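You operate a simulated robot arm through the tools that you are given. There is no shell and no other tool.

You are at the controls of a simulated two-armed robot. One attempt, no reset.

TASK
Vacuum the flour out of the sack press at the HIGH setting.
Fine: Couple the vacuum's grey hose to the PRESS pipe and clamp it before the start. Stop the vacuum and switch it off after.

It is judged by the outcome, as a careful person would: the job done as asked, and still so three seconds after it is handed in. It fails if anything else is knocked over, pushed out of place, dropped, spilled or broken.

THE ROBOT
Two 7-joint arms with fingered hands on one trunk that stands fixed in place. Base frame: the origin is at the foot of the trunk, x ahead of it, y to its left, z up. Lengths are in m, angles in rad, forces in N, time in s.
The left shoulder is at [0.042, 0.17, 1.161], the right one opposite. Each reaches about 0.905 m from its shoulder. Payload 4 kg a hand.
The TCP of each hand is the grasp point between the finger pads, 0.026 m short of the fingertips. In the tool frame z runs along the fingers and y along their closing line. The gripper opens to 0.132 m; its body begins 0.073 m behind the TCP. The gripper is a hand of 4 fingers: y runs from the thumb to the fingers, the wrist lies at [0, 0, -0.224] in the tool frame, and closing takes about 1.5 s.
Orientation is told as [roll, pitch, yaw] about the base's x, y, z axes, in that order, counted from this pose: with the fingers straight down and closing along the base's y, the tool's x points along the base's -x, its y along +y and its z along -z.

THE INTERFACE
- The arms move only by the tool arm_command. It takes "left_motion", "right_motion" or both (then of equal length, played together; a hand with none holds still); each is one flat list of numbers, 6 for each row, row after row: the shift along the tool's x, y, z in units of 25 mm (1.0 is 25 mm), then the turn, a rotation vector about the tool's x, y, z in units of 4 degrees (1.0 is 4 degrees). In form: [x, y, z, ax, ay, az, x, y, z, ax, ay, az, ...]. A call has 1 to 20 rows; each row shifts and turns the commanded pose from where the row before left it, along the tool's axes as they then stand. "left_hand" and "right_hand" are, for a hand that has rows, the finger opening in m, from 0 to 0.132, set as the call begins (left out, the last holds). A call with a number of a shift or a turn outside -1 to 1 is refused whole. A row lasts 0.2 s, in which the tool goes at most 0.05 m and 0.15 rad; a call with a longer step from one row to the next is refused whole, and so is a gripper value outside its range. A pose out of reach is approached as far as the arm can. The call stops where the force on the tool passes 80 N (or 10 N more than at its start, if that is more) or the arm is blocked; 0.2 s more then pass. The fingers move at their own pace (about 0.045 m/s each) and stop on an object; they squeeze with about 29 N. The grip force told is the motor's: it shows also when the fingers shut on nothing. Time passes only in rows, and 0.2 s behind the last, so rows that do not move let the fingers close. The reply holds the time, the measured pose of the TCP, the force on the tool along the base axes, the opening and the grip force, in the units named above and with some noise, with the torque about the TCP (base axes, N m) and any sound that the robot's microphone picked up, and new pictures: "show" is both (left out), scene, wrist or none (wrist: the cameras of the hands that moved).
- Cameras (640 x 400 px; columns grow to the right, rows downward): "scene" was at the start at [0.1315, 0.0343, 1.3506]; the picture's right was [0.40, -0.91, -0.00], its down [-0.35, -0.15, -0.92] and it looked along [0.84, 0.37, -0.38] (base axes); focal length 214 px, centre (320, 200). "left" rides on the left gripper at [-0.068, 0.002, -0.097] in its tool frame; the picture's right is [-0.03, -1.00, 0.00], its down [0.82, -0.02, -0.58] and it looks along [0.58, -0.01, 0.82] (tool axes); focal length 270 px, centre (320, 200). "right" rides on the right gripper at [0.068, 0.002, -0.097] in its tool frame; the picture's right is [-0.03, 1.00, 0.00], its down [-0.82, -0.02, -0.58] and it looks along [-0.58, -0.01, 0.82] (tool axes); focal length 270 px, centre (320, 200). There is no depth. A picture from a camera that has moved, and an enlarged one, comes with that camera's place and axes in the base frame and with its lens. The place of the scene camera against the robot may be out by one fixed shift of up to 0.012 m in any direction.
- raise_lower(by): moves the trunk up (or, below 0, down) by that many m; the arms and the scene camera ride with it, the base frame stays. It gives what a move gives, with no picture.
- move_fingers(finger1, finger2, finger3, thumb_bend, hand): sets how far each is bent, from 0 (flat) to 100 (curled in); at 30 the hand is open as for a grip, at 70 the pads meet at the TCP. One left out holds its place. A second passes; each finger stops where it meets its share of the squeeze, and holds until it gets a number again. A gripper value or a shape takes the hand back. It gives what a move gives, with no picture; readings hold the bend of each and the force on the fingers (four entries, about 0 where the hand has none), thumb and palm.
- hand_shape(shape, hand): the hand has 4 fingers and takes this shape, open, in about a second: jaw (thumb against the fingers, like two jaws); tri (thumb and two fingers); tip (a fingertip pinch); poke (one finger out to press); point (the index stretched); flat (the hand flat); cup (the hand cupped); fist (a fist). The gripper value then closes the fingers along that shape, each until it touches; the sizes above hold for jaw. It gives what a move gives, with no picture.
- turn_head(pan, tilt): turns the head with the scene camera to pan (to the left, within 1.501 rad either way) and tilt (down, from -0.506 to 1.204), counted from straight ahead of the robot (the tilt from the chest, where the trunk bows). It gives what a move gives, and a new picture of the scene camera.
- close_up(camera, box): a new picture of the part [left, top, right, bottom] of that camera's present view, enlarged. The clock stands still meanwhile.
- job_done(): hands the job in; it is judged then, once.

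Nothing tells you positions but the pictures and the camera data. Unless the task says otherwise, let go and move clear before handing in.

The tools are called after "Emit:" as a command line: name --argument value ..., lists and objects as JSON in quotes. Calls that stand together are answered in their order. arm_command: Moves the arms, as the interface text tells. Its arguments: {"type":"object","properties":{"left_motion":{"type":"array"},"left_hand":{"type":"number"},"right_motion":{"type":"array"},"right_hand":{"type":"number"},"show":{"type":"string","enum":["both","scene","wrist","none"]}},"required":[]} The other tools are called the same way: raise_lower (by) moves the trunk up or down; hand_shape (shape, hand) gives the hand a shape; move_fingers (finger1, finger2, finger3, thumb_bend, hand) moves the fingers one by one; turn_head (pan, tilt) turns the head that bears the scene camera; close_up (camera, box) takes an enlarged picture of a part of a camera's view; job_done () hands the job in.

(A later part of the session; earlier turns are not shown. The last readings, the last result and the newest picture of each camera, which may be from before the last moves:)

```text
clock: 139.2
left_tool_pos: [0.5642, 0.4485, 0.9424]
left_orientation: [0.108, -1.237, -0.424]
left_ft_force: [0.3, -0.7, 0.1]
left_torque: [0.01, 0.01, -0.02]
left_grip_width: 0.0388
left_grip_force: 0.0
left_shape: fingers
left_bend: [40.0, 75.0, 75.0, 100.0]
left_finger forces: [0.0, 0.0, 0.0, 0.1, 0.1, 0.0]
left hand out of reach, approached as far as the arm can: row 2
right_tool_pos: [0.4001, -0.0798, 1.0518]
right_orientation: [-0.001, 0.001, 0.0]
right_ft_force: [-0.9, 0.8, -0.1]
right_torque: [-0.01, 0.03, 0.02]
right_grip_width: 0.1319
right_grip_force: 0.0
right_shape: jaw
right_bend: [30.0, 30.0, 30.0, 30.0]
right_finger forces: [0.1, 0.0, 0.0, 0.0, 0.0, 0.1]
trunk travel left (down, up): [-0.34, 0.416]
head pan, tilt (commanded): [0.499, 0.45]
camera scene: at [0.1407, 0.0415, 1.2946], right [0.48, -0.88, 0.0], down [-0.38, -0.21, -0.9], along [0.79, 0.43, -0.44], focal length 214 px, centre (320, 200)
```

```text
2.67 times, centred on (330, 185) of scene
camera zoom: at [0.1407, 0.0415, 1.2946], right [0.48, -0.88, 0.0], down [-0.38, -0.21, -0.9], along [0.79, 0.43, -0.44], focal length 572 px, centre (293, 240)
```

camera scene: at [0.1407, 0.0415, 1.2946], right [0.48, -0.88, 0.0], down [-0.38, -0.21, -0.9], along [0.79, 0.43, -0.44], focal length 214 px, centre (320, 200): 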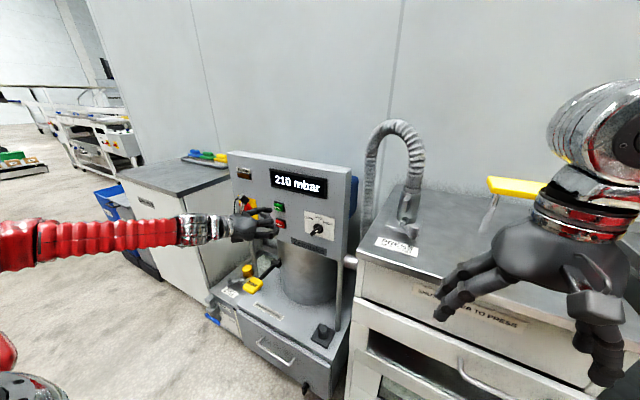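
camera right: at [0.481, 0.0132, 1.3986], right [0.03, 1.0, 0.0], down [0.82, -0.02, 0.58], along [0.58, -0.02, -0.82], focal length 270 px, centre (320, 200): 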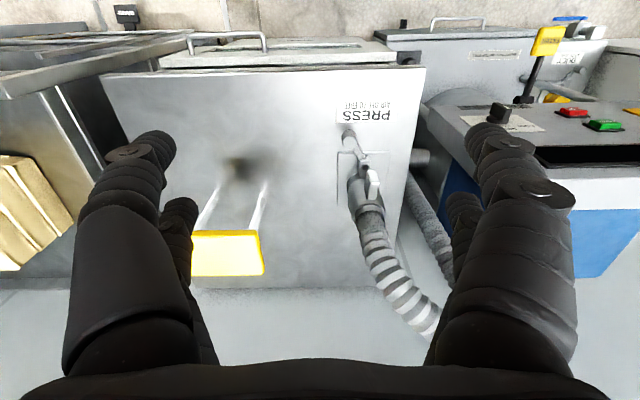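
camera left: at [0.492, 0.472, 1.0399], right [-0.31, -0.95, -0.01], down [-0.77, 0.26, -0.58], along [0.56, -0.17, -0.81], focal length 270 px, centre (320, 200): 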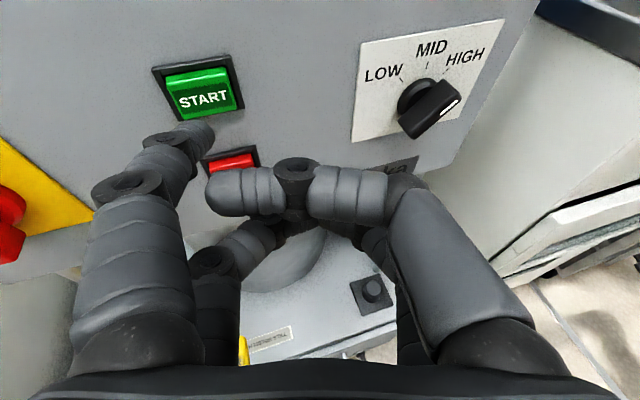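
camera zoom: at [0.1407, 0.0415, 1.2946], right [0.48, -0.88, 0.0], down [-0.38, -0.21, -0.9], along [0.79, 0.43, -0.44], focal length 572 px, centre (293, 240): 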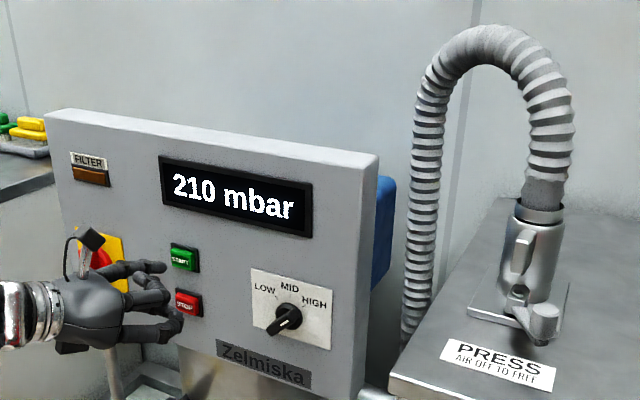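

The display now reads 210 mbar, so it is drawing through the clamped hose. I'll wait and keep polling the display.

Emit:
arm_command --left_motion '[0, 0, 0, 0, 0, 0, 0, 0, 0, 0, 0, 0, 0, 0, 0, 0, 0, 0, 0, 0, 0, 0, 0, 0, 0, 0, 0, 0, 0, 0, 0, 0, 0, 0, 0, 0, 0, 0, 0, 0, 0, 0, 0, 0, 0, 0, 0, 0, 0, 0, 0, 0, 0, 0, 0, 0, 0, 0, 0, 0]' --show "scene"

Emit:
close_up --camera "scene" --box '[220, 130, 360, 260]'

```text
clock: 141.4
left_tool_pos: [0.5648, 0.4471, 0.9425]
left_orientation: [0.112, -1.239, -0.425]
left_ft_force: [0.3, 0.3, -0.4]
left_torque: [0.01, 0.0, 0.02]
left_grip_width: 0.0385
left_grip_force: 0.0
left_shape: fingers
left_bend: [40.0, 75.0, 75.0, 100.0]
left_finger forces: [0.1, 0.0, 0.1, 0.1, 0.0, 0.0]
right_tool_pos: [0.3988, -0.0804, 1.0523]
right_orientation: [0.001, 0.0, 0.0]
right_ft_force: [0.4, 0.0, 0.1]
right_torque: [-0.03, -0.01, 0.0]
right_grip_width: 0.132
right_grip_force: 0.1
right_shape: jaw
right_bend: [30.0, 30.0, 30.0, 30.0]
right_finger forces: [0.1, 0.0, 0.0, 0.1, 0.1, 0.1]
trunk travel left (down, up): [-0.34, 0.416]
head pan, tilt (commanded): [0.499, 0.45]
camera scene: at [0.1409, 0.0408, 1.2946], right [0.48, -0.88, 0.0], down [-0.38, -0.21, -0.9], along [0.79, 0.43, -0.44], focal length 214 px, centre (320, 200)
```

scene: 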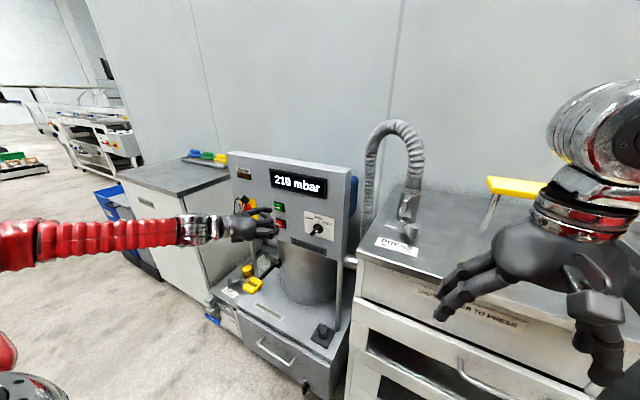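

```text
3.08 times, centred on (290, 195) of scene
camera zoom: at [0.1409, 0.0408, 1.2946], right [0.48, -0.88, 0.0], down [-0.38, -0.21, -0.9], along [0.79, 0.43, -0.44], focal length 660 px, centre (412, 215)
```

zoom: 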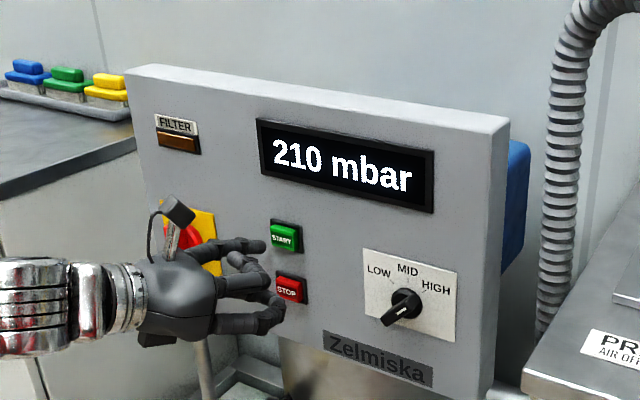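

Emit:
arm_command --left_motion '[0.603, -0.006, 0.124, 0, 0, 0, 0.603, -0.006, 0.124, 0, 0, 0, 0.603, -0.006, 0.124, 0, 0, 0, 0.603, -0.006, 0.124, 0, 0, 0, 0, 0, 0, 0, 0, 0, 0, 0, 0, 0, 0, 0, 0, 0, 0, 0, 0, 0, 0, 0, 0, 0, 0, 0]' --show "both"

Emit:
close_up --camera "scene" --box '[220, 130, 360, 260]'

Emit:
close_up --camera "scene" --box '[330, 270, 500, 400]'

Emit:
close_up --camera "left" --box '[100, 40, 340, 200]'

```text
clock: 143.2
left_tool_pos: [0.551, 0.4574, 0.893]
left_orientation: [0.107, -1.234, -0.426]
left_ft_force: [-0.2, -0.3, 0.0]
left_torque: [0.0, 0.0, -0.01]
left_grip_width: 0.0386
left_grip_force: 0.0
left_shape: fingers
left_bend: [40.0, 75.0, 75.0, 100.0]
left_finger forces: [0.0, 0.0, 0.1, 0.1, 0.0, 0.0]
left hand out of reach, approached as far as the arm can: row 3, 4
right_tool_pos: [0.3998, -0.081, 1.0513]
right_orientation: [0.001, 0.0, 0.002]
right_ft_force: [-0.6, 0.5, -0.5]
right_torque: [-0.03, 0.0, -0.03]
right_grip_width: 0.1319
right_grip_force: 0.1
right_shape: jaw
right_bend: [30.0, 30.0, 30.0, 30.0]
right_finger forces: [0.0, 0.0, 0.0, 0.1, 0.0, 0.1]
trunk travel left (down, up): [-0.34, 0.416]
head pan, tilt (commanded): [0.499, 0.45]
camera scene: at [0.1409, 0.0406, 1.2946], right [0.48, -0.88, 0.0], down [-0.38, -0.21, -0.9], along [0.79, 0.43, -0.44], focal length 214 px, centre (320, 200)
camera left: at [0.4839, 0.4776, 0.9905], right [-0.31, -0.95, -0.01], down [-0.77, 0.26, -0.58], along [0.56, -0.17, -0.81], focal length 270 px, centre (320, 200)
```

scene: 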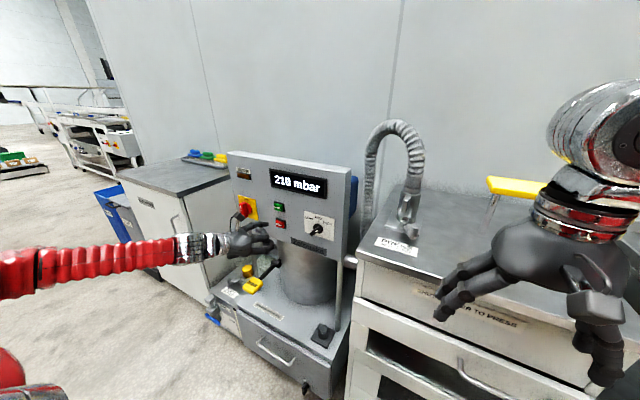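
left: 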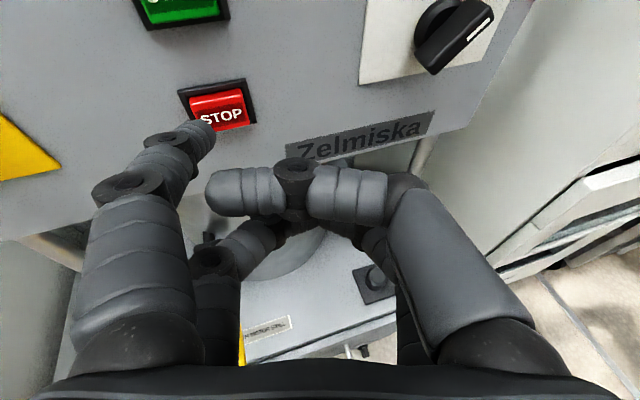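

```text
3.08 times, centred on (290, 195) of scene
camera zoom: at [0.1409, 0.0406, 1.2946], right [0.48, -0.88, 0.0], down [-0.38, -0.21, -0.9], along [0.79, 0.43, -0.44], focal length 660 px, centre (412, 215)
```

zoom: 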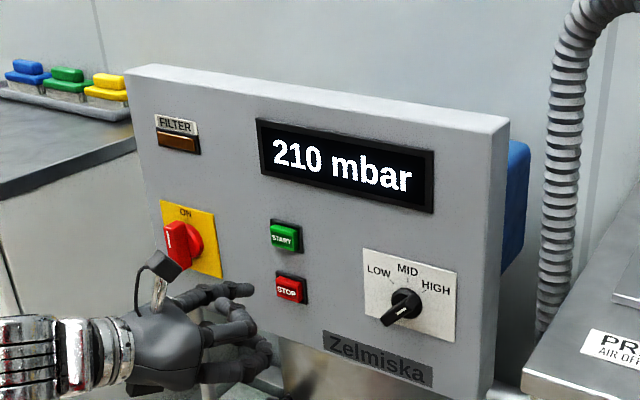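

```text
3.08 times, centred on (415, 335) of scene
camera zoom: at [0.1409, 0.0406, 1.2946], right [0.48, -0.88, 0.0], down [-0.38, -0.21, -0.9], along [0.79, 0.43, -0.44], focal length 660 px, centre (28, -215)
```

zoom: 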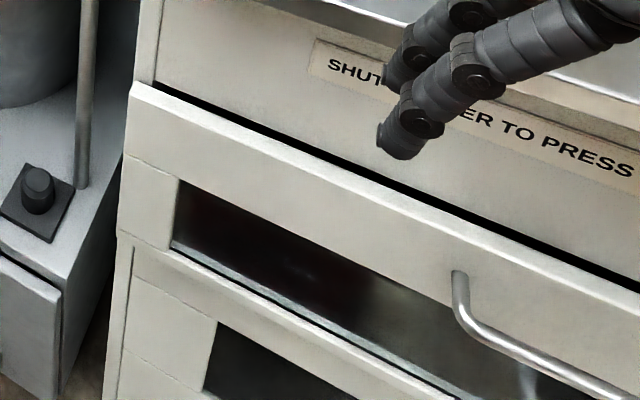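

```text
2.50 times, centred on (220, 120) of left
camera zoom: at [0.4839, 0.4776, 0.9905], right [-0.31, -0.95, -0.01], down [-0.77, 0.26, -0.58], along [0.56, -0.17, -0.81], focal length 676 px, centre (570, 400)
```

zoom: 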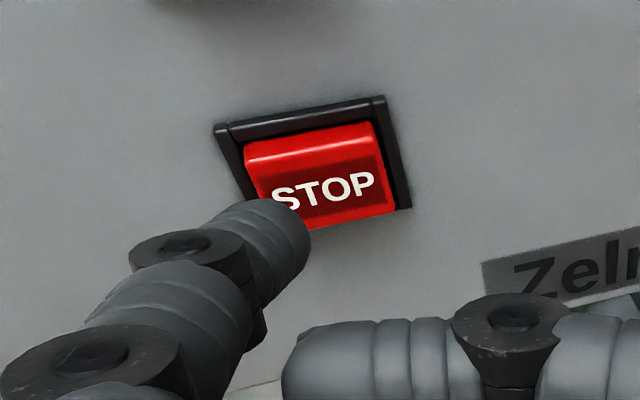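

Emit:
arm_command --left_motion '[0, 0, 0, 0, 0, 0, 0, 0, 0, 0, 0, 0, 0, 0, 0, 0, 0, 0, 0, 0, 0, 0, 0, 0, 0, 0, 0, 0, 0, 0, 0, 0, 0, 0, 0, 0, 0, 0, 0, 0, 0, 0, 0, 0, 0, 0, 0, 0, 0, 0, 0, 0, 0, 0, 0, 0, 0, 0, 0, 0, 0, 0, 0, 0, 0, 0, 0, 0, 0, 0, 0, 0, 0, 0, 0, 0, 0, 0, 0, 0, 0, 0, 0, 0]' --show "none"

Emit:
close_up --camera "scene" --box '[220, 130, 360, 260]'

```text
clock: 146.2
left_tool_pos: [0.5493, 0.4584, 0.8934]
left_orientation: [0.108, -1.233, -0.427]
left_ft_force: [-1.2, -0.6, 0.1]
left_torque: [-0.01, 0.01, -0.04]
left_grip_width: 0.039
left_grip_force: 0.1
left_shape: fingers
left_bend: [40.0, 75.0, 75.0, 100.0]
left_finger forces: [0.0, 0.0, 0.0, 0.0, 0.0, 0.1]
right_tool_pos: [0.3995, -0.0806, 1.0509]
right_orientation: [-0.001, 0.0, 0.001]
right_ft_force: [-0.8, 0.4, 0.3]
right_torque: [-0.05, 0.0, -0.01]
right_grip_width: 0.1318
right_grip_force: 0.1
right_shape: jaw
right_bend: [30.0, 30.0, 30.0, 30.0]
right_finger forces: [0.0, 0.0, 0.0, 0.0, 0.0, 0.0]
trunk travel left (down, up): [-0.34, 0.416]
head pan, tilt (commanded): [0.499, 0.45]
```

```text
3.08 times, centred on (290, 195) of scene
camera zoom: at [0.1409, 0.0408, 1.2946], right [0.48, -0.88, 0.0], down [-0.38, -0.21, -0.9], along [0.79, 0.43, -0.44], focal length 660 px, centre (412, 215)
```

zoom: 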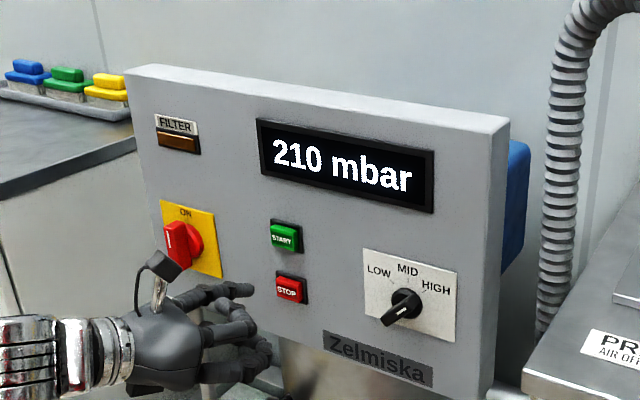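

Emit:
arm_command --left_motion '[0, 0, 0, 0, 0, 0, 0, 0, 0, 0, 0, 0, 0, 0, 0, 0, 0, 0, 0, 0, 0, 0, 0, 0, 0, 0, 0, 0, 0, 0, 0, 0, 0, 0, 0, 0, 0, 0, 0, 0, 0, 0, 0, 0, 0, 0, 0, 0, 0, 0, 0, 0, 0, 0, 0, 0, 0, 0, 0, 0, 0, 0, 0, 0, 0, 0, 0, 0, 0, 0, 0, 0, 0, 0, 0, 0, 0, 0, 0, 0, 0, 0, 0, 0, 0, 0, 0, 0, 0, 0, 0, 0, 0, 0, 0, 0, 0, 0, 0, 0, 0, 0, 0, 0, 0, 0, 0, 0, 0, 0, 0, 0, 0, 0, 0, 0, 0, 0, 0, 0]' --show "none"

Emit:
close_up --camera "scene" --box '[220, 130, 360, 260]'

```text
clock: 150.4
left_tool_pos: [0.5503, 0.4578, 0.8933]
left_orientation: [0.109, -1.232, -0.427]
left_ft_force: [-0.4, 0.6, 0.1]
left_torque: [-0.03, 0.01, -0.01]
left_grip_width: 0.0386
left_grip_force: 0.1
left_shape: fingers
left_bend: [40.0, 75.0, 75.0, 100.0]
left_finger forces: [0.0, 0.0, 0.0, 0.0, 0.0, 0.0]
right_tool_pos: [0.4003, -0.0813, 1.0518]
right_orientation: [0.0, 0.0, -0.001]
right_ft_force: [0.7, 0.0, 0.2]
right_torque: [0.03, 0.02, -0.03]
right_grip_width: 0.1321
right_grip_force: 0.1
right_shape: jaw
right_bend: [30.0, 30.0, 30.0, 30.0]
right_finger forces: [0.1, 0.1, 0.0, 0.1, 0.1, 0.0]
trunk travel left (down, up): [-0.34, 0.416]
head pan, tilt (commanded): [0.499, 0.45]
```

```text
3.08 times, centred on (290, 195) of scene
camera zoom: at [0.1409, 0.0408, 1.2946], right [0.48, -0.88, 0.0], down [-0.38, -0.21, -0.9], along [0.79, 0.43, -0.44], focal length 660 px, centre (412, 215)
```

zoom: 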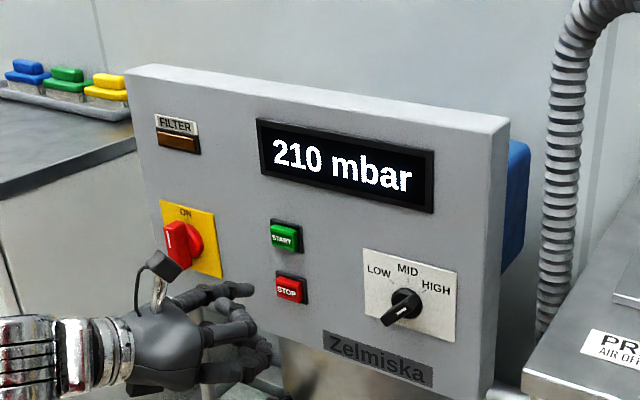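

Emit:
arm_command --left_motion '[0, 0, 0, 0, 0, 0, 0, 0, 0, 0, 0, 0, 0, 0, 0, 0, 0, 0, 0, 0, 0, 0, 0, 0, 0, 0, 0, 0, 0, 0, 0, 0, 0, 0, 0, 0, 0, 0, 0, 0, 0, 0, 0, 0, 0, 0, 0, 0, 0, 0, 0, 0, 0, 0, 0, 0, 0, 0, 0, 0, 0, 0, 0, 0, 0, 0, 0, 0, 0, 0, 0, 0, 0, 0, 0, 0, 0, 0, 0, 0, 0, 0, 0, 0, 0, 0, 0, 0, 0, 0, 0, 0, 0, 0, 0, 0, 0, 0, 0, 0, 0, 0, 0, 0, 0, 0, 0, 0, 0, 0, 0, 0, 0, 0, 0, 0, 0, 0, 0, 0]' --show "scene"

Emit:
close_up --camera "scene" --box '[220, 130, 360, 260]'

Emit:
close_up --camera "right" --box '[0, 0, 640, 400]'

```text
clock: 154.6
left_tool_pos: [0.5487, 0.4573, 0.8923]
left_orientation: [0.105, -1.234, -0.426]
left_ft_force: [1.5, 0.6, -0.2]
left_torque: [0.01, -0.05, -0.01]
left_grip_width: 0.0389
left_grip_force: 0.1
left_shape: fingers
left_bend: [40.0, 75.0, 75.0, 100.0]
left_finger forces: [0.1, 0.0, 0.0, 0.0, 0.0, 0.0]
right_tool_pos: [0.3994, -0.0812, 1.0528]
right_orientation: [0.001, 0.0, 0.0]
right_ft_force: [-0.6, 0.3, -1.2]
right_torque: [0.0, -0.04, 0.02]
right_grip_width: 0.1321
right_grip_force: 0.0
right_shape: jaw
right_bend: [30.0, 30.0, 30.0, 30.0]
right_finger forces: [0.0, 0.1, 0.0, 0.1, 0.0, 0.0]
trunk travel left (down, up): [-0.34, 0.416]
head pan, tilt (commanded): [0.499, 0.45]
camera scene: at [0.1409, 0.0408, 1.2946], right [0.48, -0.88, 0.0], down [-0.38, -0.21, -0.9], along [0.79, 0.43, -0.44], focal length 214 px, centre (320, 200)
```

scene: 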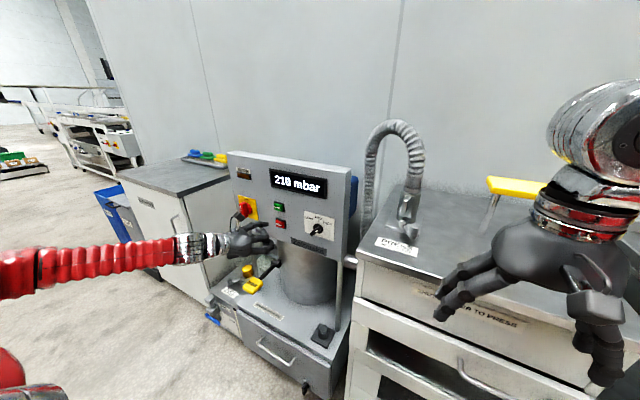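

```text
3.08 times, centred on (290, 195) of scene
camera zoom: at [0.1409, 0.0408, 1.2946], right [0.48, -0.88, 0.0], down [-0.38, -0.21, -0.9], along [0.79, 0.43, -0.44], focal length 660 px, centre (412, 215)
```

zoom: 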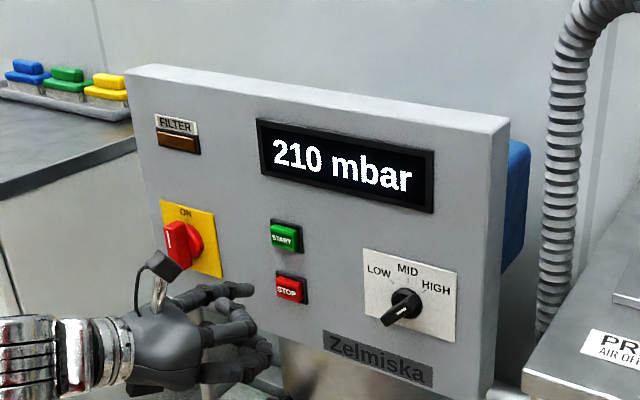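

```text
1.00 times, centred on (320, 200) of right (not enlarged: the box is as wide or as high as the picture)
camera zoom: at [0.3312, -0.0778, 1.1492], right [0.03, 1.0, 0.0], down [0.82, -0.02, 0.58], along [0.58, -0.01, -0.82], focal length 270 px, centre (320, 200)
```

zoom: 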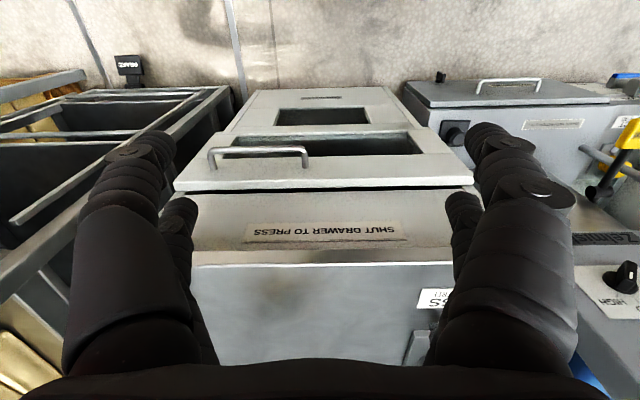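

Emit:
close_up --camera "right" --box '[170, 80, 480, 200]'

Emit:
close_up --camera "scene" --box '[330, 130, 450, 260]'

```text
2.06 times, centred on (325, 140) of right
camera zoom: at [0.3312, -0.0778, 1.1492], right [0.03, 1.0, 0.0], down [0.82, -0.02, 0.58], along [0.58, -0.01, -0.82], focal length 558 px, centre (310, 324)
```

zoom: 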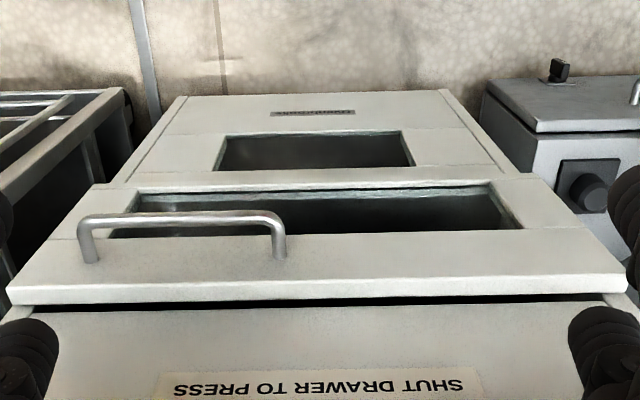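

```text
3.08 times, centred on (390, 195) of scene
camera zoom: at [0.1409, 0.0408, 1.2946], right [0.48, -0.88, 0.0], down [-0.38, -0.21, -0.9], along [0.79, 0.43, -0.44], focal length 660 px, centre (105, 215)
```

zoom: 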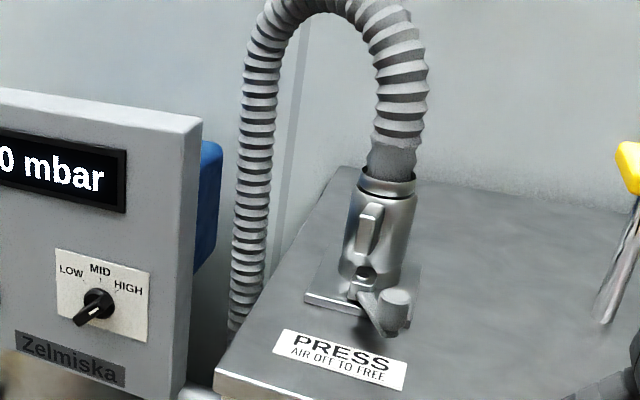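

Emit:
arm_command --left_motion '[0, 0, 0, 0, 0, 0, 0, 0, 0, 0, 0, 0, 0, 0, 0, 0, 0, 0, 0, 0, 0, 0, 0, 0, 0, 0, 0, 0, 0, 0, 0, 0, 0, 0, 0, 0, 0, 0, 0, 0, 0, 0, 0, 0, 0, 0, 0, 0, 0, 0, 0, 0, 0, 0, 0, 0, 0, 0, 0, 0, 0, 0, 0, 0, 0, 0, 0, 0, 0, 0, 0, 0, 0, 0, 0, 0, 0, 0, 0, 0, 0, 0, 0, 0, 0, 0, 0, 0, 0, 0, 0, 0, 0, 0, 0, 0, 0, 0, 0, 0, 0, 0, 0, 0, 0, 0, 0, 0, 0, 0, 0, 0, 0, 0, 0, 0, 0, 0, 0, 0]' --show "none"

Emit:
close_up --camera "scene" --box '[220, 130, 360, 260]'

Emit:
arm_command --left_motion '[0, 0, 0, 0, 0, 0, 0, 0, 0, 0, 0, 0, 0, 0, 0, 0, 0, 0, 0, 0, 0, 0, 0, 0, 0, 0, 0, 0, 0, 0, 0, 0, 0, 0, 0, 0, 0, 0, 0, 0, 0, 0, 0, 0, 0, 0, 0, 0, 0, 0, 0, 0, 0, 0, 0, 0, 0, 0, 0, 0, 0, 0, 0, 0, 0, 0, 0, 0, 0, 0, 0, 0, 0, 0, 0, 0, 0, 0, 0, 0, 0, 0, 0, 0, 0, 0, 0, 0, 0, 0, 0, 0, 0, 0, 0, 0, 0, 0, 0, 0, 0, 0, 0, 0, 0, 0, 0, 0, 0, 0, 0, 0, 0, 0, 0, 0, 0, 0, 0, 0]' --show "none"

Emit:
close_up --camera "scene" --box '[220, 130, 360, 260]'

```text
clock: 158.8
left_tool_pos: [0.5481, 0.4585, 0.8937]
left_orientation: [0.108, -1.235, -0.427]
left_ft_force: [0.3, 0.3, 0.3]
left_torque: [-0.02, 0.01, -0.01]
left_grip_width: 0.0387
left_grip_force: 0.1
left_shape: fingers
left_bend: [40.0, 75.0, 75.0, 100.0]
left_finger forces: [0.1, 0.1, 0.1, 0.1, 0.0, 0.0]
right_tool_pos: [0.399, -0.0806, 1.0517]
right_orientation: [0.001, -0.001, 0.0]
right_ft_force: [0.5, 0.2, 0.4]
right_torque: [0.0, 0.02, -0.01]
right_grip_width: 0.132
right_grip_force: 0.2
right_shape: jaw
right_bend: [30.0, 30.0, 30.0, 30.0]
right_finger forces: [0.0, 0.0, 0.0, 0.0, 0.0, 0.0]
trunk travel left (down, up): [-0.34, 0.416]
head pan, tilt (commanded): [0.499, 0.45]
```

```text
3.08 times, centred on (290, 195) of scene
camera zoom: at [0.1409, 0.0408, 1.2946], right [0.48, -0.88, 0.0], down [-0.38, -0.21, -0.9], along [0.79, 0.43, -0.44], focal length 660 px, centre (412, 215)
```

zoom: 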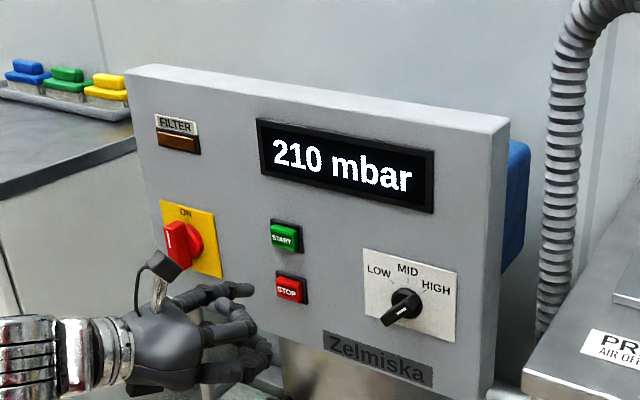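

```text
clock: 163.0
left_tool_pos: [0.5502, 0.4573, 0.8936]
left_orientation: [0.108, -1.233, -0.426]
left_ft_force: [-0.4, 0.0, -0.8]
left_torque: [0.01, -0.01, 0.04]
left_grip_width: 0.0386
left_grip_force: 0.0
left_shape: fingers
left_bend: [40.0, 75.0, 75.0, 100.0]
left_finger forces: [0.0, 0.1, 0.1, 0.1, 0.0, 0.0]
right_tool_pos: [0.399, -0.081, 1.0519]
right_orientation: [-0.001, -0.001, 0.001]
right_ft_force: [-0.4, 0.7, 0.3]
right_torque: [-0.03, -0.03, 0.0]
right_grip_width: 0.1319
right_grip_force: 0.1
right_shape: jaw
right_bend: [30.0, 30.0, 30.0, 30.0]
right_finger forces: [0.0, 0.1, 0.0, 0.0, 0.0, 0.0]
trunk travel left (down, up): [-0.34, 0.416]
head pan, tilt (commanded): [0.499, 0.45]
```

```text
3.08 times, centred on (290, 195) of scene
camera zoom: at [0.1409, 0.0408, 1.2946], right [0.48, -0.88, 0.0], down [-0.38, -0.21, -0.9], along [0.79, 0.43, -0.44], focal length 660 px, centre (412, 215)
```

zoom: 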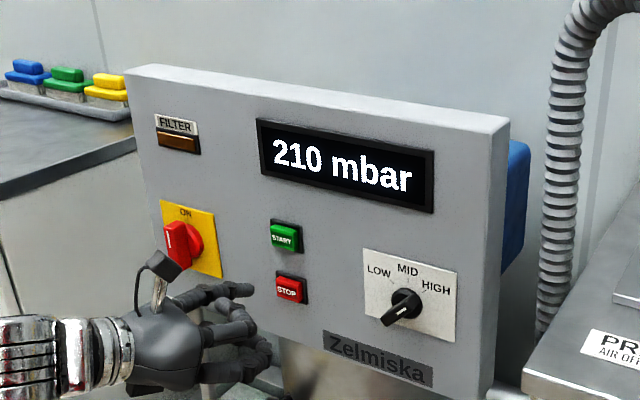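

Emit:
arm_command --left_motion '[0, 0, 0, 0, 0, 0, 0, 0, 0, 0, 0, 0, 0, 0, 0, 0, 0, 0, 0, 0, 0, 0, 0, 0, 0, 0, 0, 0, 0, 0, 0, 0, 0, 0, 0, 0, 0, 0, 0, 0, 0, 0, 0, 0, 0, 0, 0, 0, 0, 0, 0, 0, 0, 0, 0, 0, 0, 0, 0, 0, 0, 0, 0, 0, 0, 0, 0, 0, 0, 0, 0, 0, 0, 0, 0, 0, 0, 0, 0, 0, 0, 0, 0, 0, 0, 0, 0, 0, 0, 0, 0, 0, 0, 0, 0, 0, 0, 0, 0, 0, 0, 0, 0, 0, 0, 0, 0, 0, 0, 0, 0, 0, 0, 0, 0, 0, 0, 0, 0, 0]' --show "scene"

Emit:
arm_command --left_motion '[0, 0, 0, 0, 0, 0, 0, 0, 0, 0, 0, 0, 0, 0, 0, 0, 0, 0, 0, 0, 0, 0, 0, 0, 0, 0, 0, 0, 0, 0, 0, 0, 0, 0, 0, 0, 0, 0, 0, 0, 0, 0, 0, 0, 0, 0, 0, 0, 0, 0, 0, 0, 0, 0, 0, 0, 0, 0, 0, 0, 0, 0, 0, 0, 0, 0, 0, 0, 0, 0, 0, 0, 0, 0, 0, 0, 0, 0, 0, 0, 0, 0, 0, 0, 0, 0, 0, 0, 0, 0, 0, 0, 0, 0, 0, 0, 0, 0, 0, 0, 0, 0, 0, 0, 0, 0, 0, 0, 0, 0, 0, 0, 0, 0, 0, 0, 0, 0, 0, 0]' --show "scene"

```text
clock: 167.2
left_tool_pos: [0.5489, 0.4576, 0.8927]
left_orientation: [0.108, -1.233, -0.427]
left_ft_force: [-0.7, -0.6, -0.1]
left_torque: [0.0, 0.01, -0.01]
left_grip_width: 0.0387
left_grip_force: 0.1
left_shape: fingers
left_bend: [40.0, 75.0, 75.0, 100.0]
left_finger forces: [0.0, 0.0, 0.0, 0.0, 0.0, 0.1]
right_tool_pos: [0.3987, -0.0809, 1.051]
right_orientation: [-0.001, 0.001, 0.0]
right_ft_force: [0.6, -0.4, 0.7]
right_torque: [0.0, 0.0, 0.03]
right_grip_width: 0.1319
right_grip_force: 0.0
right_shape: jaw
right_bend: [30.0, 30.0, 30.0, 30.0]
right_finger forces: [0.1, 0.0, 0.0, 0.1, 0.1, 0.0]
trunk travel left (down, up): [-0.34, 0.416]
head pan, tilt (commanded): [0.499, 0.45]
camera scene: at [0.1409, 0.0408, 1.2946], right [0.48, -0.88, 0.0], down [-0.38, -0.21, -0.9], along [0.79, 0.43, -0.44], focal length 214 px, centre (320, 200)
```

scene: 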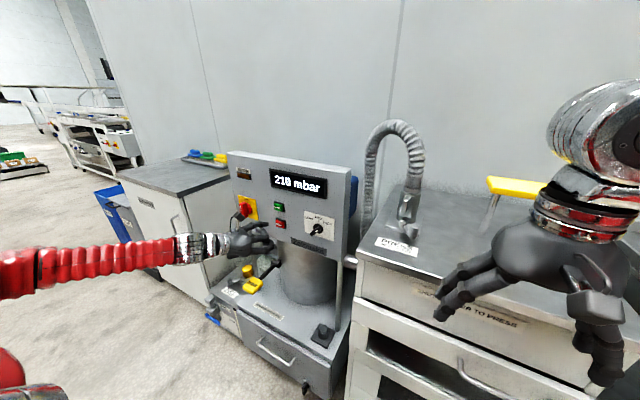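

```text
clock: 171.4
left_tool_pos: [0.5492, 0.4568, 0.8943]
left_orientation: [0.107, -1.233, -0.426]
left_ft_force: [0.6, 0.6, 0.4]
left_torque: [0.01, 0.01, 0.0]
left_grip_width: 0.0387
left_grip_force: 0.0
left_shape: fingers
left_bend: [40.0, 75.0, 75.0, 100.0]
left_finger forces: [0.0, 0.0, 0.0, 0.1, 0.0, 0.0]
right_tool_pos: [0.3984, -0.0807, 1.0518]
right_orientation: [0.001, -0.001, 0.001]
right_ft_force: [-0.2, -0.5, 0.4]
right_torque: [-0.01, 0.01, -0.01]
right_grip_width: 0.132
right_grip_force: 0.2
right_shape: jaw
right_bend: [30.0, 30.0, 30.0, 30.0]
right_finger forces: [0.0, 0.1, 0.1, 0.1, 0.0, 0.0]
trunk travel left (down, up): [-0.34, 0.416]
head pan, tilt (commanded): [0.499, 0.45]
camera scene: at [0.1409, 0.0408, 1.2946], right [0.48, -0.88, 0.0], down [-0.38, -0.21, -0.9], along [0.79, 0.43, -0.44], focal length 214 px, centre (320, 200)
```

scene: 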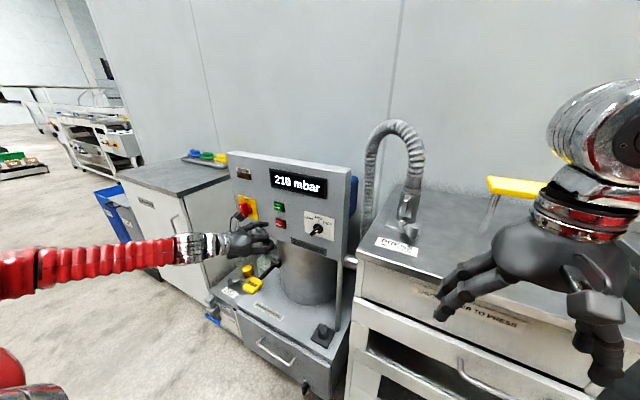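

Emit:
turn_head --pan 0.1 --tilt 0.85

Emit:
close_up --camera "scene" --box '[270, 150, 470, 300]'

Emit:
close_up --camera "scene" --box '[160, 80, 300, 250]'

```text
clock: 172.3
left_tool_pos: [0.5486, 0.4579, 0.8936]
left_orientation: [0.107, -1.234, -0.427]
left_ft_force: [0.5, -0.4, -0.3]
left_torque: [0.01, -0.01, -0.01]
left_grip_width: 0.0387
left_grip_force: 0.0
left_shape: fingers
left_bend: [40.0, 75.0, 75.0, 100.0]
left_finger forces: [0.0, 0.0, 0.0, 0.0, 0.0, 0.1]
right_tool_pos: [0.3989, -0.0802, 1.051]
right_orientation: [0.002, -0.001, 0.001]
right_ft_force: [0.4, 0.0, 0.0]
right_torque: [0.02, -0.04, 0.0]
right_grip_width: 0.132
right_grip_force: 0.0
right_shape: jaw
right_bend: [30.0, 30.0, 30.0, 30.0]
right_finger forces: [0.0, 0.0, 0.0, 0.0, 0.0, 0.1]
trunk travel left (down, up): [-0.34, 0.416]
head pan, tilt (commanded): [0.099, 0.85]
camera scene: at [0.138, 0.0046, 1.2602], right [0.1, -0.99, 0.0], down [-0.75, -0.08, -0.66], along [0.66, 0.07, -0.75], focal length 214 px, centre (320, 200)
```

scene: 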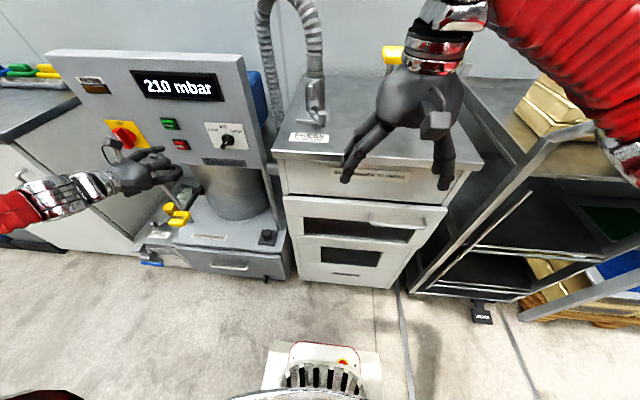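

```text
2.67 times, centred on (370, 225) of scene
camera zoom: at [0.138, 0.0046, 1.2602], right [0.1, -0.99, 0.0], down [-0.75, -0.08, -0.66], along [0.66, 0.07, -0.75], focal length 572 px, centre (187, 133)
```

zoom: 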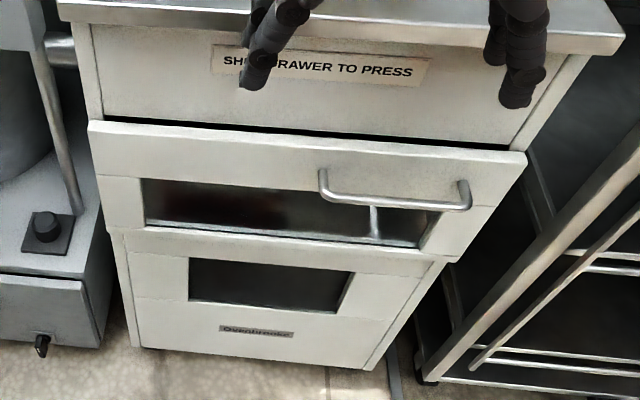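

```text
2.35 times, centred on (230, 165) of scene
camera zoom: at [0.138, 0.0046, 1.2602], right [0.1, -0.99, 0.0], down [-0.75, -0.08, -0.66], along [0.66, 0.07, -0.75], focal length 505 px, centre (532, 282)
```

zoom: 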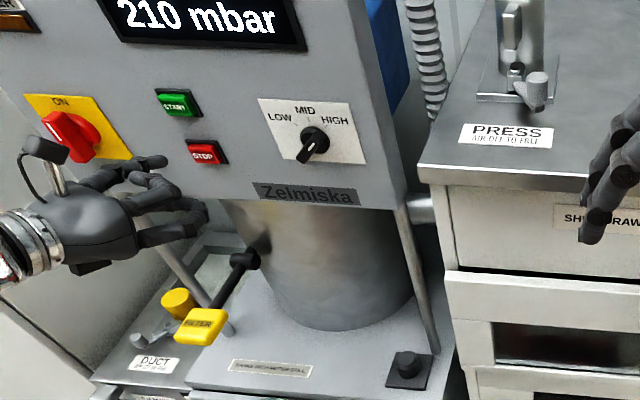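

Emit:
arm_command --left_motion '[0, 0, 0, 0, 0, 0, 0, 0, 0, 0, 0, 0, 0, 0, 0, 0, 0, 0, 0, 0, 0, 0, 0, 0, 0, 0, 0, 0, 0, 0, 0, 0, 0, 0, 0, 0, 0, 0, 0, 0, 0, 0, 0, 0, 0, 0, 0, 0, 0, 0, 0, 0, 0, 0, 0, 0, 0, 0, 0, 0, 0, 0, 0, 0, 0, 0, 0, 0, 0, 0, 0, 0, 0, 0, 0, 0, 0, 0, 0, 0, 0, 0, 0, 0, 0, 0, 0, 0, 0, 0, 0, 0, 0, 0, 0, 0, 0, 0, 0, 0, 0, 0, 0, 0, 0, 0, 0, 0, 0, 0, 0, 0, 0, 0, 0, 0, 0, 0, 0, 0]' --show "none"

Emit:
arm_command --left_motion '[0, 0, 0, 0, 0, 0, 0, 0, 0, 0, 0, 0, 0, 0, 0, 0, 0, 0, 0, 0, 0, 0, 0, 0, 0, 0, 0, 0, 0, 0, 0, 0, 0, 0, 0, 0, 0, 0, 0, 0, 0, 0, 0, 0, 0, 0, 0, 0, 0, 0, 0, 0, 0, 0, 0, 0, 0, 0, 0, 0, 0, 0, 0, 0, 0, 0, 0, 0, 0, 0, 0, 0, 0, 0, 0, 0, 0, 0, 0, 0, 0, 0, 0, 0, 0, 0, 0, 0, 0, 0, 0, 0, 0, 0, 0, 0, 0, 0, 0, 0, 0, 0, 0, 0, 0, 0, 0, 0, 0, 0, 0, 0, 0, 0, 0, 0, 0, 0, 0, 0]' --show "scene"

```text
clock: 176.5
left_tool_pos: [0.5498, 0.4576, 0.8936]
left_orientation: [0.11, -1.233, -0.427]
left_ft_force: [-0.5, -0.7, -1.2]
left_torque: [0.0, -0.01, -0.02]
left_grip_width: 0.0389
left_grip_force: 0.3
left_shape: fingers
left_bend: [40.0, 75.0, 75.0, 100.0]
left_finger forces: [0.1, 0.0, 0.0, 0.0, 0.0, 0.0]
right_tool_pos: [0.3998, -0.0803, 1.0525]
right_orientation: [-0.002, 0.0, 0.001]
right_ft_force: [-0.5, -0.5, 0.0]
right_torque: [0.01, -0.01, 0.02]
right_grip_width: 0.1317
right_grip_force: 0.0
right_shape: jaw
right_bend: [30.0, 30.0, 30.0, 30.0]
right_finger forces: [0.0, 0.0, 0.1, 0.1, 0.0, 0.1]
trunk travel left (down, up): [-0.34, 0.416]
head pan, tilt (commanded): [0.099, 0.85]
```

```text
clock: 180.7
left_tool_pos: [0.5489, 0.4568, 0.8947]
left_orientation: [0.107, -1.234, -0.426]
left_ft_force: [0.9, -0.3, -0.9]
left_torque: [0.01, -0.03, 0.0]
left_grip_width: 0.0389
left_grip_force: 0.0
left_shape: fingers
left_bend: [40.0, 75.0, 75.0, 100.0]
left_finger forces: [0.0, 0.1, 0.0, 0.0, 0.0, 0.1]
right_tool_pos: [0.3986, -0.0805, 1.052]
right_orientation: [-0.001, 0.0, 0.0]
right_ft_force: [-0.1, -0.5, -0.5]
right_torque: [0.01, 0.03, 0.0]
right_grip_width: 0.1319
right_grip_force: 0.1
right_shape: jaw
right_bend: [30.0, 30.0, 30.0, 30.0]
right_finger forces: [0.0, 0.0, 0.0, 0.1, 0.1, 0.0]
trunk travel left (down, up): [-0.34, 0.416]
head pan, tilt (commanded): [0.099, 0.85]
camera scene: at [0.1379, 0.0045, 1.2601], right [0.1, -1.0, 0.0], down [-0.75, -0.07, -0.66], along [0.66, 0.07, -0.75], focal length 214 px, centre (320, 200)
```

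scene: 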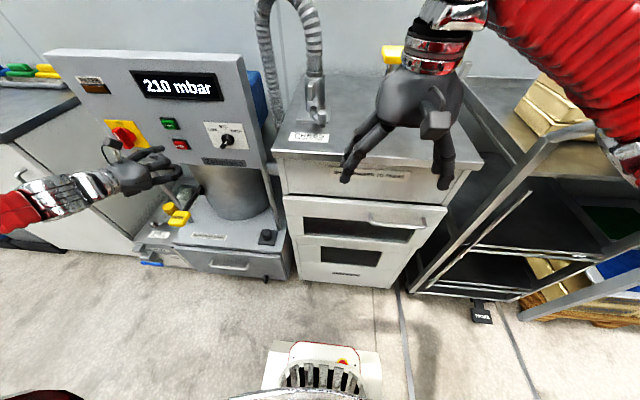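

Emit:
raise_lower --by -0.018

Emit:
arm_command --left_motion '[-0.05, -0.14, 0.17, 0, 0, 0, -0.05, -0.14, 0.17, 0, 0, 0, 0, 0, 0, 0, 0, 0, 0, 0, 0, 0, 0, 0, 0, 0, 0, 0, 0, 0, 0, 0, 0, 0, 0, 0, 0, 0, 0, 0, 0, 0, 0, 0, 0, 0, 0, 0, 0, 0, 0, 0, 0, 0, 0, 0, 0, 0, 0, 0, 0, 0, 0, 0, 0, 0, 0, 0, 0, 0, 0, 0, 0, 0, 0, 0, 0, 0, 0, 0, 0, 0, 0, 0, 0, 0, 0, 0, 0, 0, 0, 0, 0, 0, 0, 0, 0, 0, 0, 0, 0, 0, 0, 0, 0, 0, 0, 0, 0, 0, 0, 0, 0, 0]' --show "wrist"

Emit:
close_up --camera "left" --box '[100, 40, 340, 200]'

Emit:
close_up --camera "scene" --box '[60, 50, 280, 200]'

```text
clock: 181.3
left_tool_pos: [0.5491, 0.4578, 0.877]
left_orientation: [0.113, -1.236, -0.428]
left_ft_force: [0.3, 0.3, 0.2]
left_torque: [0.0, -0.01, -0.01]
left_grip_width: 0.0388
left_grip_force: 0.1
left_shape: fingers
left_bend: [40.0, 75.0, 75.0, 100.0]
left_finger forces: [0.1, 0.0, 0.1, 0.0, 0.0, 0.0]
right_tool_pos: [0.3983, -0.0801, 1.0339]
right_orientation: [-0.002, -0.002, 0.001]
right_ft_force: [-0.5, -0.1, 1.0]
right_torque: [0.0, -0.01, 0.01]
right_grip_width: 0.1317
right_grip_force: 0.0
right_shape: jaw
right_bend: [30.0, 30.0, 30.0, 30.0]
right_finger forces: [0.0, 0.1, 0.0, 0.0, 0.0, 0.0]
trunk travel left (down, up): [-0.322, 0.434]
head pan, tilt (commanded): [0.099, 0.85]
```

```text
clock: 185.3
left_tool_pos: [0.5533, 0.4497, 0.8784]
left_orientation: [0.109, -1.232, -0.426]
left_ft_force: [-0.1, -0.4, 0.3]
left_torque: [0.04, -0.02, 0.0]
left_grip_width: 0.0387
left_grip_force: 0.1
left_shape: fingers
left_bend: [40.0, 75.0, 75.0, 100.0]
left_finger forces: [0.1, 0.0, 0.0, 0.0, 0.0, 0.0]
left hand out of reach, approached as far as the arm can: row 2
right_tool_pos: [0.3989, -0.08, 1.0331]
right_orientation: [0.001, 0.001, -0.001]
right_ft_force: [-0.2, -0.7, 0.4]
right_torque: [-0.02, 0.0, -0.03]
right_grip_width: 0.1318
right_grip_force: 0.1
right_shape: jaw
right_bend: [30.0, 30.0, 30.0, 30.0]
right_finger forces: [0.0, 0.0, 0.1, 0.0, 0.0, 0.0]
trunk travel left (down, up): [-0.322, 0.434]
head pan, tilt (commanded): [0.099, 0.85]
camera left: at [0.4874, 0.4698, 0.9753], right [-0.31, -0.95, -0.01], down [-0.77, 0.26, -0.58], along [0.55, -0.17, -0.81], focal length 270 px, centre (320, 200)
```

left: 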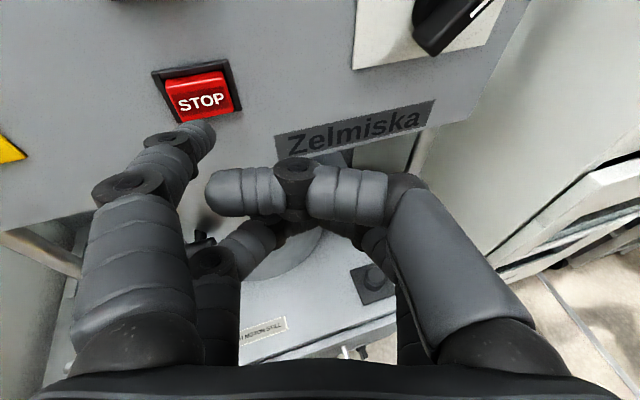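

```text
2.50 times, centred on (220, 120) of left
camera zoom: at [0.4874, 0.4698, 0.9753], right [-0.31, -0.95, -0.01], down [-0.77, 0.26, -0.58], along [0.55, -0.17, -0.81], focal length 676 px, centre (570, 400)
```

zoom: 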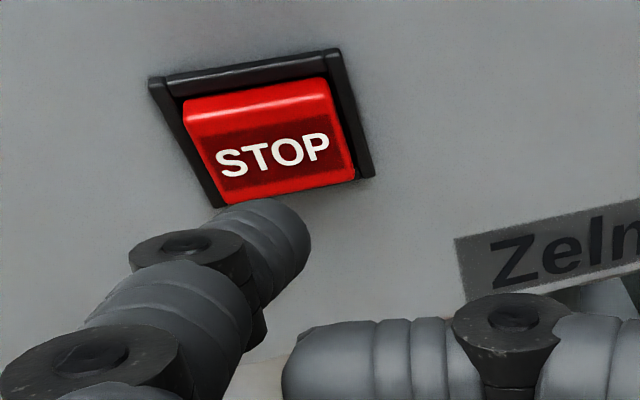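

```text
2.67 times, centred on (170, 125) of scene
camera zoom: at [0.1435, 0.0045, 1.2418], right [0.1, -1.0, 0.0], down [-0.75, -0.07, -0.66], along [0.66, 0.07, -0.75], focal length 572 px, centre (720, 400)
```

zoom: 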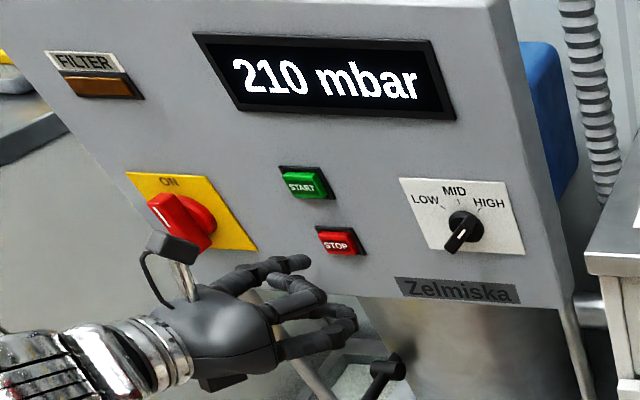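

The finger is lined up on STOP. I'll let the vacuum run a while longer so the press is surely emptied, checking the display.

Emit:
arm_command --left_motion '[0, 0, 0, 0, 0, 0, 0, 0, 0, 0, 0, 0, 0, 0, 0, 0, 0, 0, 0, 0, 0, 0, 0, 0, 0, 0, 0, 0, 0, 0, 0, 0, 0, 0, 0, 0, 0, 0, 0, 0, 0, 0, 0, 0, 0, 0, 0, 0, 0, 0, 0, 0, 0, 0, 0, 0, 0, 0, 0, 0, 0, 0, 0, 0, 0, 0, 0, 0, 0, 0, 0, 0, 0, 0, 0, 0, 0, 0, 0, 0, 0, 0, 0, 0, 0, 0, 0, 0, 0, 0, 0, 0, 0, 0, 0, 0, 0, 0, 0, 0, 0, 0, 0, 0, 0, 0, 0, 0, 0, 0, 0, 0, 0, 0, 0, 0, 0, 0, 0, 0]' --show "none"

Emit:
arm_command --left_motion '[0, 0, 0, 0, 0, 0, 0, 0, 0, 0, 0, 0, 0, 0, 0, 0, 0, 0, 0, 0, 0, 0, 0, 0, 0, 0, 0, 0, 0, 0, 0, 0, 0, 0, 0, 0, 0, 0, 0, 0, 0, 0, 0, 0, 0, 0, 0, 0, 0, 0, 0, 0, 0, 0, 0, 0, 0, 0, 0, 0, 0, 0, 0, 0, 0, 0, 0, 0, 0, 0, 0, 0, 0, 0, 0, 0, 0, 0, 0, 0, 0, 0, 0, 0, 0, 0, 0, 0, 0, 0, 0, 0, 0, 0, 0, 0, 0, 0, 0, 0, 0, 0, 0, 0, 0, 0, 0, 0, 0, 0, 0, 0, 0, 0, 0, 0, 0, 0, 0, 0]' --show "none"

Emit:
arm_command --left_motion '[0, 0, 0, 0, 0, 0, 0, 0, 0, 0, 0, 0, 0, 0, 0, 0, 0, 0, 0, 0, 0, 0, 0, 0, 0, 0, 0, 0, 0, 0, 0, 0, 0, 0, 0, 0, 0, 0, 0, 0, 0, 0, 0, 0, 0, 0, 0, 0, 0, 0, 0, 0, 0, 0, 0, 0, 0, 0, 0, 0, 0, 0, 0, 0, 0, 0, 0, 0, 0, 0, 0, 0, 0, 0, 0, 0, 0, 0, 0, 0, 0, 0, 0, 0, 0, 0, 0, 0, 0, 0, 0, 0, 0, 0, 0, 0, 0, 0, 0, 0, 0, 0, 0, 0, 0, 0, 0, 0, 0, 0, 0, 0, 0, 0, 0, 0, 0, 0, 0, 0]' --show "scene"

Emit:
close_up --camera "scene" --box '[60, 50, 360, 250]'

```text
clock: 189.5
left_tool_pos: [0.5535, 0.4506, 0.878]
left_orientation: [0.108, -1.232, -0.424]
left_ft_force: [-0.4, -1.9, 0.5]
left_torque: [-0.02, 0.02, -0.01]
left_grip_width: 0.0388
left_grip_force: 0.2
left_shape: fingers
left_bend: [40.0, 75.0, 75.0, 100.0]
left_finger forces: [0.0, 0.0, 0.0, 0.1, 0.0, 0.1]
right_tool_pos: [0.3998, -0.0809, 1.0339]
right_orientation: [0.001, 0.002, -0.001]
right_ft_force: [0.0, -0.3, -0.5]
right_torque: [0.03, 0.0, 0.0]
right_grip_width: 0.1318
right_grip_force: 0.0
right_shape: jaw
right_bend: [30.0, 30.0, 30.0, 30.0]
right_finger forces: [0.0, 0.0, 0.0, 0.0, 0.1, 0.0]
trunk travel left (down, up): [-0.322, 0.434]
head pan, tilt (commanded): [0.099, 0.85]
```

```text
clock: 193.7
left_tool_pos: [0.5529, 0.45, 0.8777]
left_orientation: [0.107, -1.234, -0.423]
left_ft_force: [1.0, 0.0, -0.1]
left_torque: [0.01, 0.0, -0.01]
left_grip_width: 0.039
left_grip_force: 0.0
left_shape: fingers
left_bend: [40.0, 75.0, 75.0, 100.0]
left_finger forces: [0.0, 0.1, 0.1, 0.0, 0.0, 0.0]
right_tool_pos: [0.3999, -0.0797, 1.0333]
right_orientation: [-0.001, 0.0, -0.001]
right_ft_force: [-0.3, -0.5, -0.2]
right_torque: [0.0, 0.03, -0.03]
right_grip_width: 0.1317
right_grip_force: 0.1
right_shape: jaw
right_bend: [30.0, 30.0, 30.0, 30.0]
right_finger forces: [0.0, 0.1, 0.1, 0.0, 0.0, 0.0]
trunk travel left (down, up): [-0.322, 0.434]
head pan, tilt (commanded): [0.099, 0.85]
```

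```text
clock: 197.9
left_tool_pos: [0.552, 0.4512, 0.8783]
left_orientation: [0.11, -1.233, -0.426]
left_ft_force: [0.1, 0.4, 0.2]
left_torque: [-0.02, 0.04, 0.01]
left_grip_width: 0.0386
left_grip_force: 0.2
left_shape: fingers
left_bend: [40.0, 75.0, 75.0, 100.0]
left_finger forces: [0.1, 0.1, 0.0, 0.0, 0.1, 0.0]
right_tool_pos: [0.3993, -0.08, 1.0343]
right_orientation: [0.001, -0.001, 0.0]
right_ft_force: [0.1, 0.4, -0.5]
right_torque: [0.02, -0.01, -0.02]
right_grip_width: 0.1319
right_grip_force: 0.0
right_shape: jaw
right_bend: [30.0, 30.0, 30.0, 30.0]
right_finger forces: [0.0, 0.0, 0.0, 0.0, 0.0, 0.0]
trunk travel left (down, up): [-0.322, 0.434]
head pan, tilt (commanded): [0.099, 0.85]
camera scene: at [0.1435, 0.0045, 1.2418], right [0.1, -1.0, 0.0], down [-0.75, -0.07, -0.66], along [0.66, 0.07, -0.75], focal length 214 px, centre (320, 200)
```

scene: 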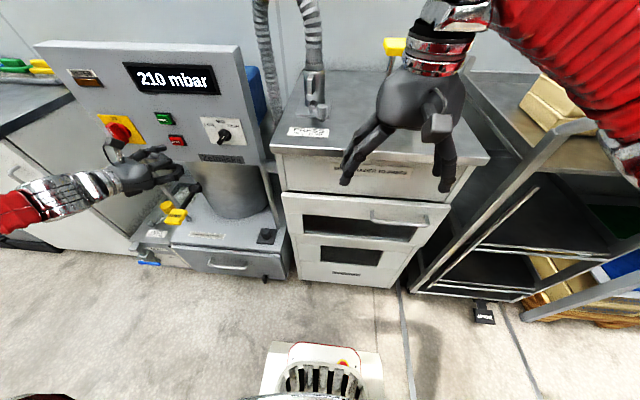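

```text
2.00 times, centred on (210, 150) of scene
camera zoom: at [0.1435, 0.0045, 1.2418], right [0.1, -1.0, 0.0], down [-0.75, -0.07, -0.66], along [0.66, 0.07, -0.75], focal length 429 px, centre (540, 300)
```

zoom: 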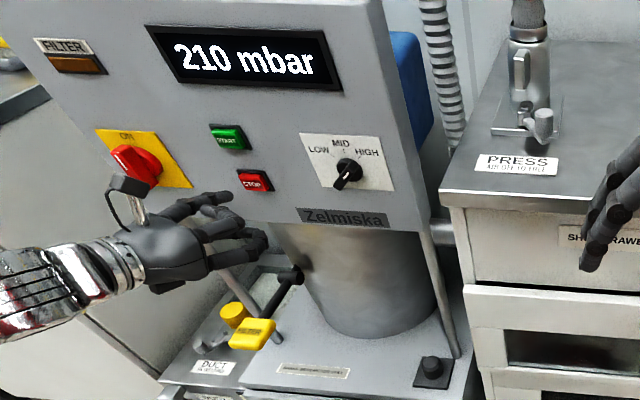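

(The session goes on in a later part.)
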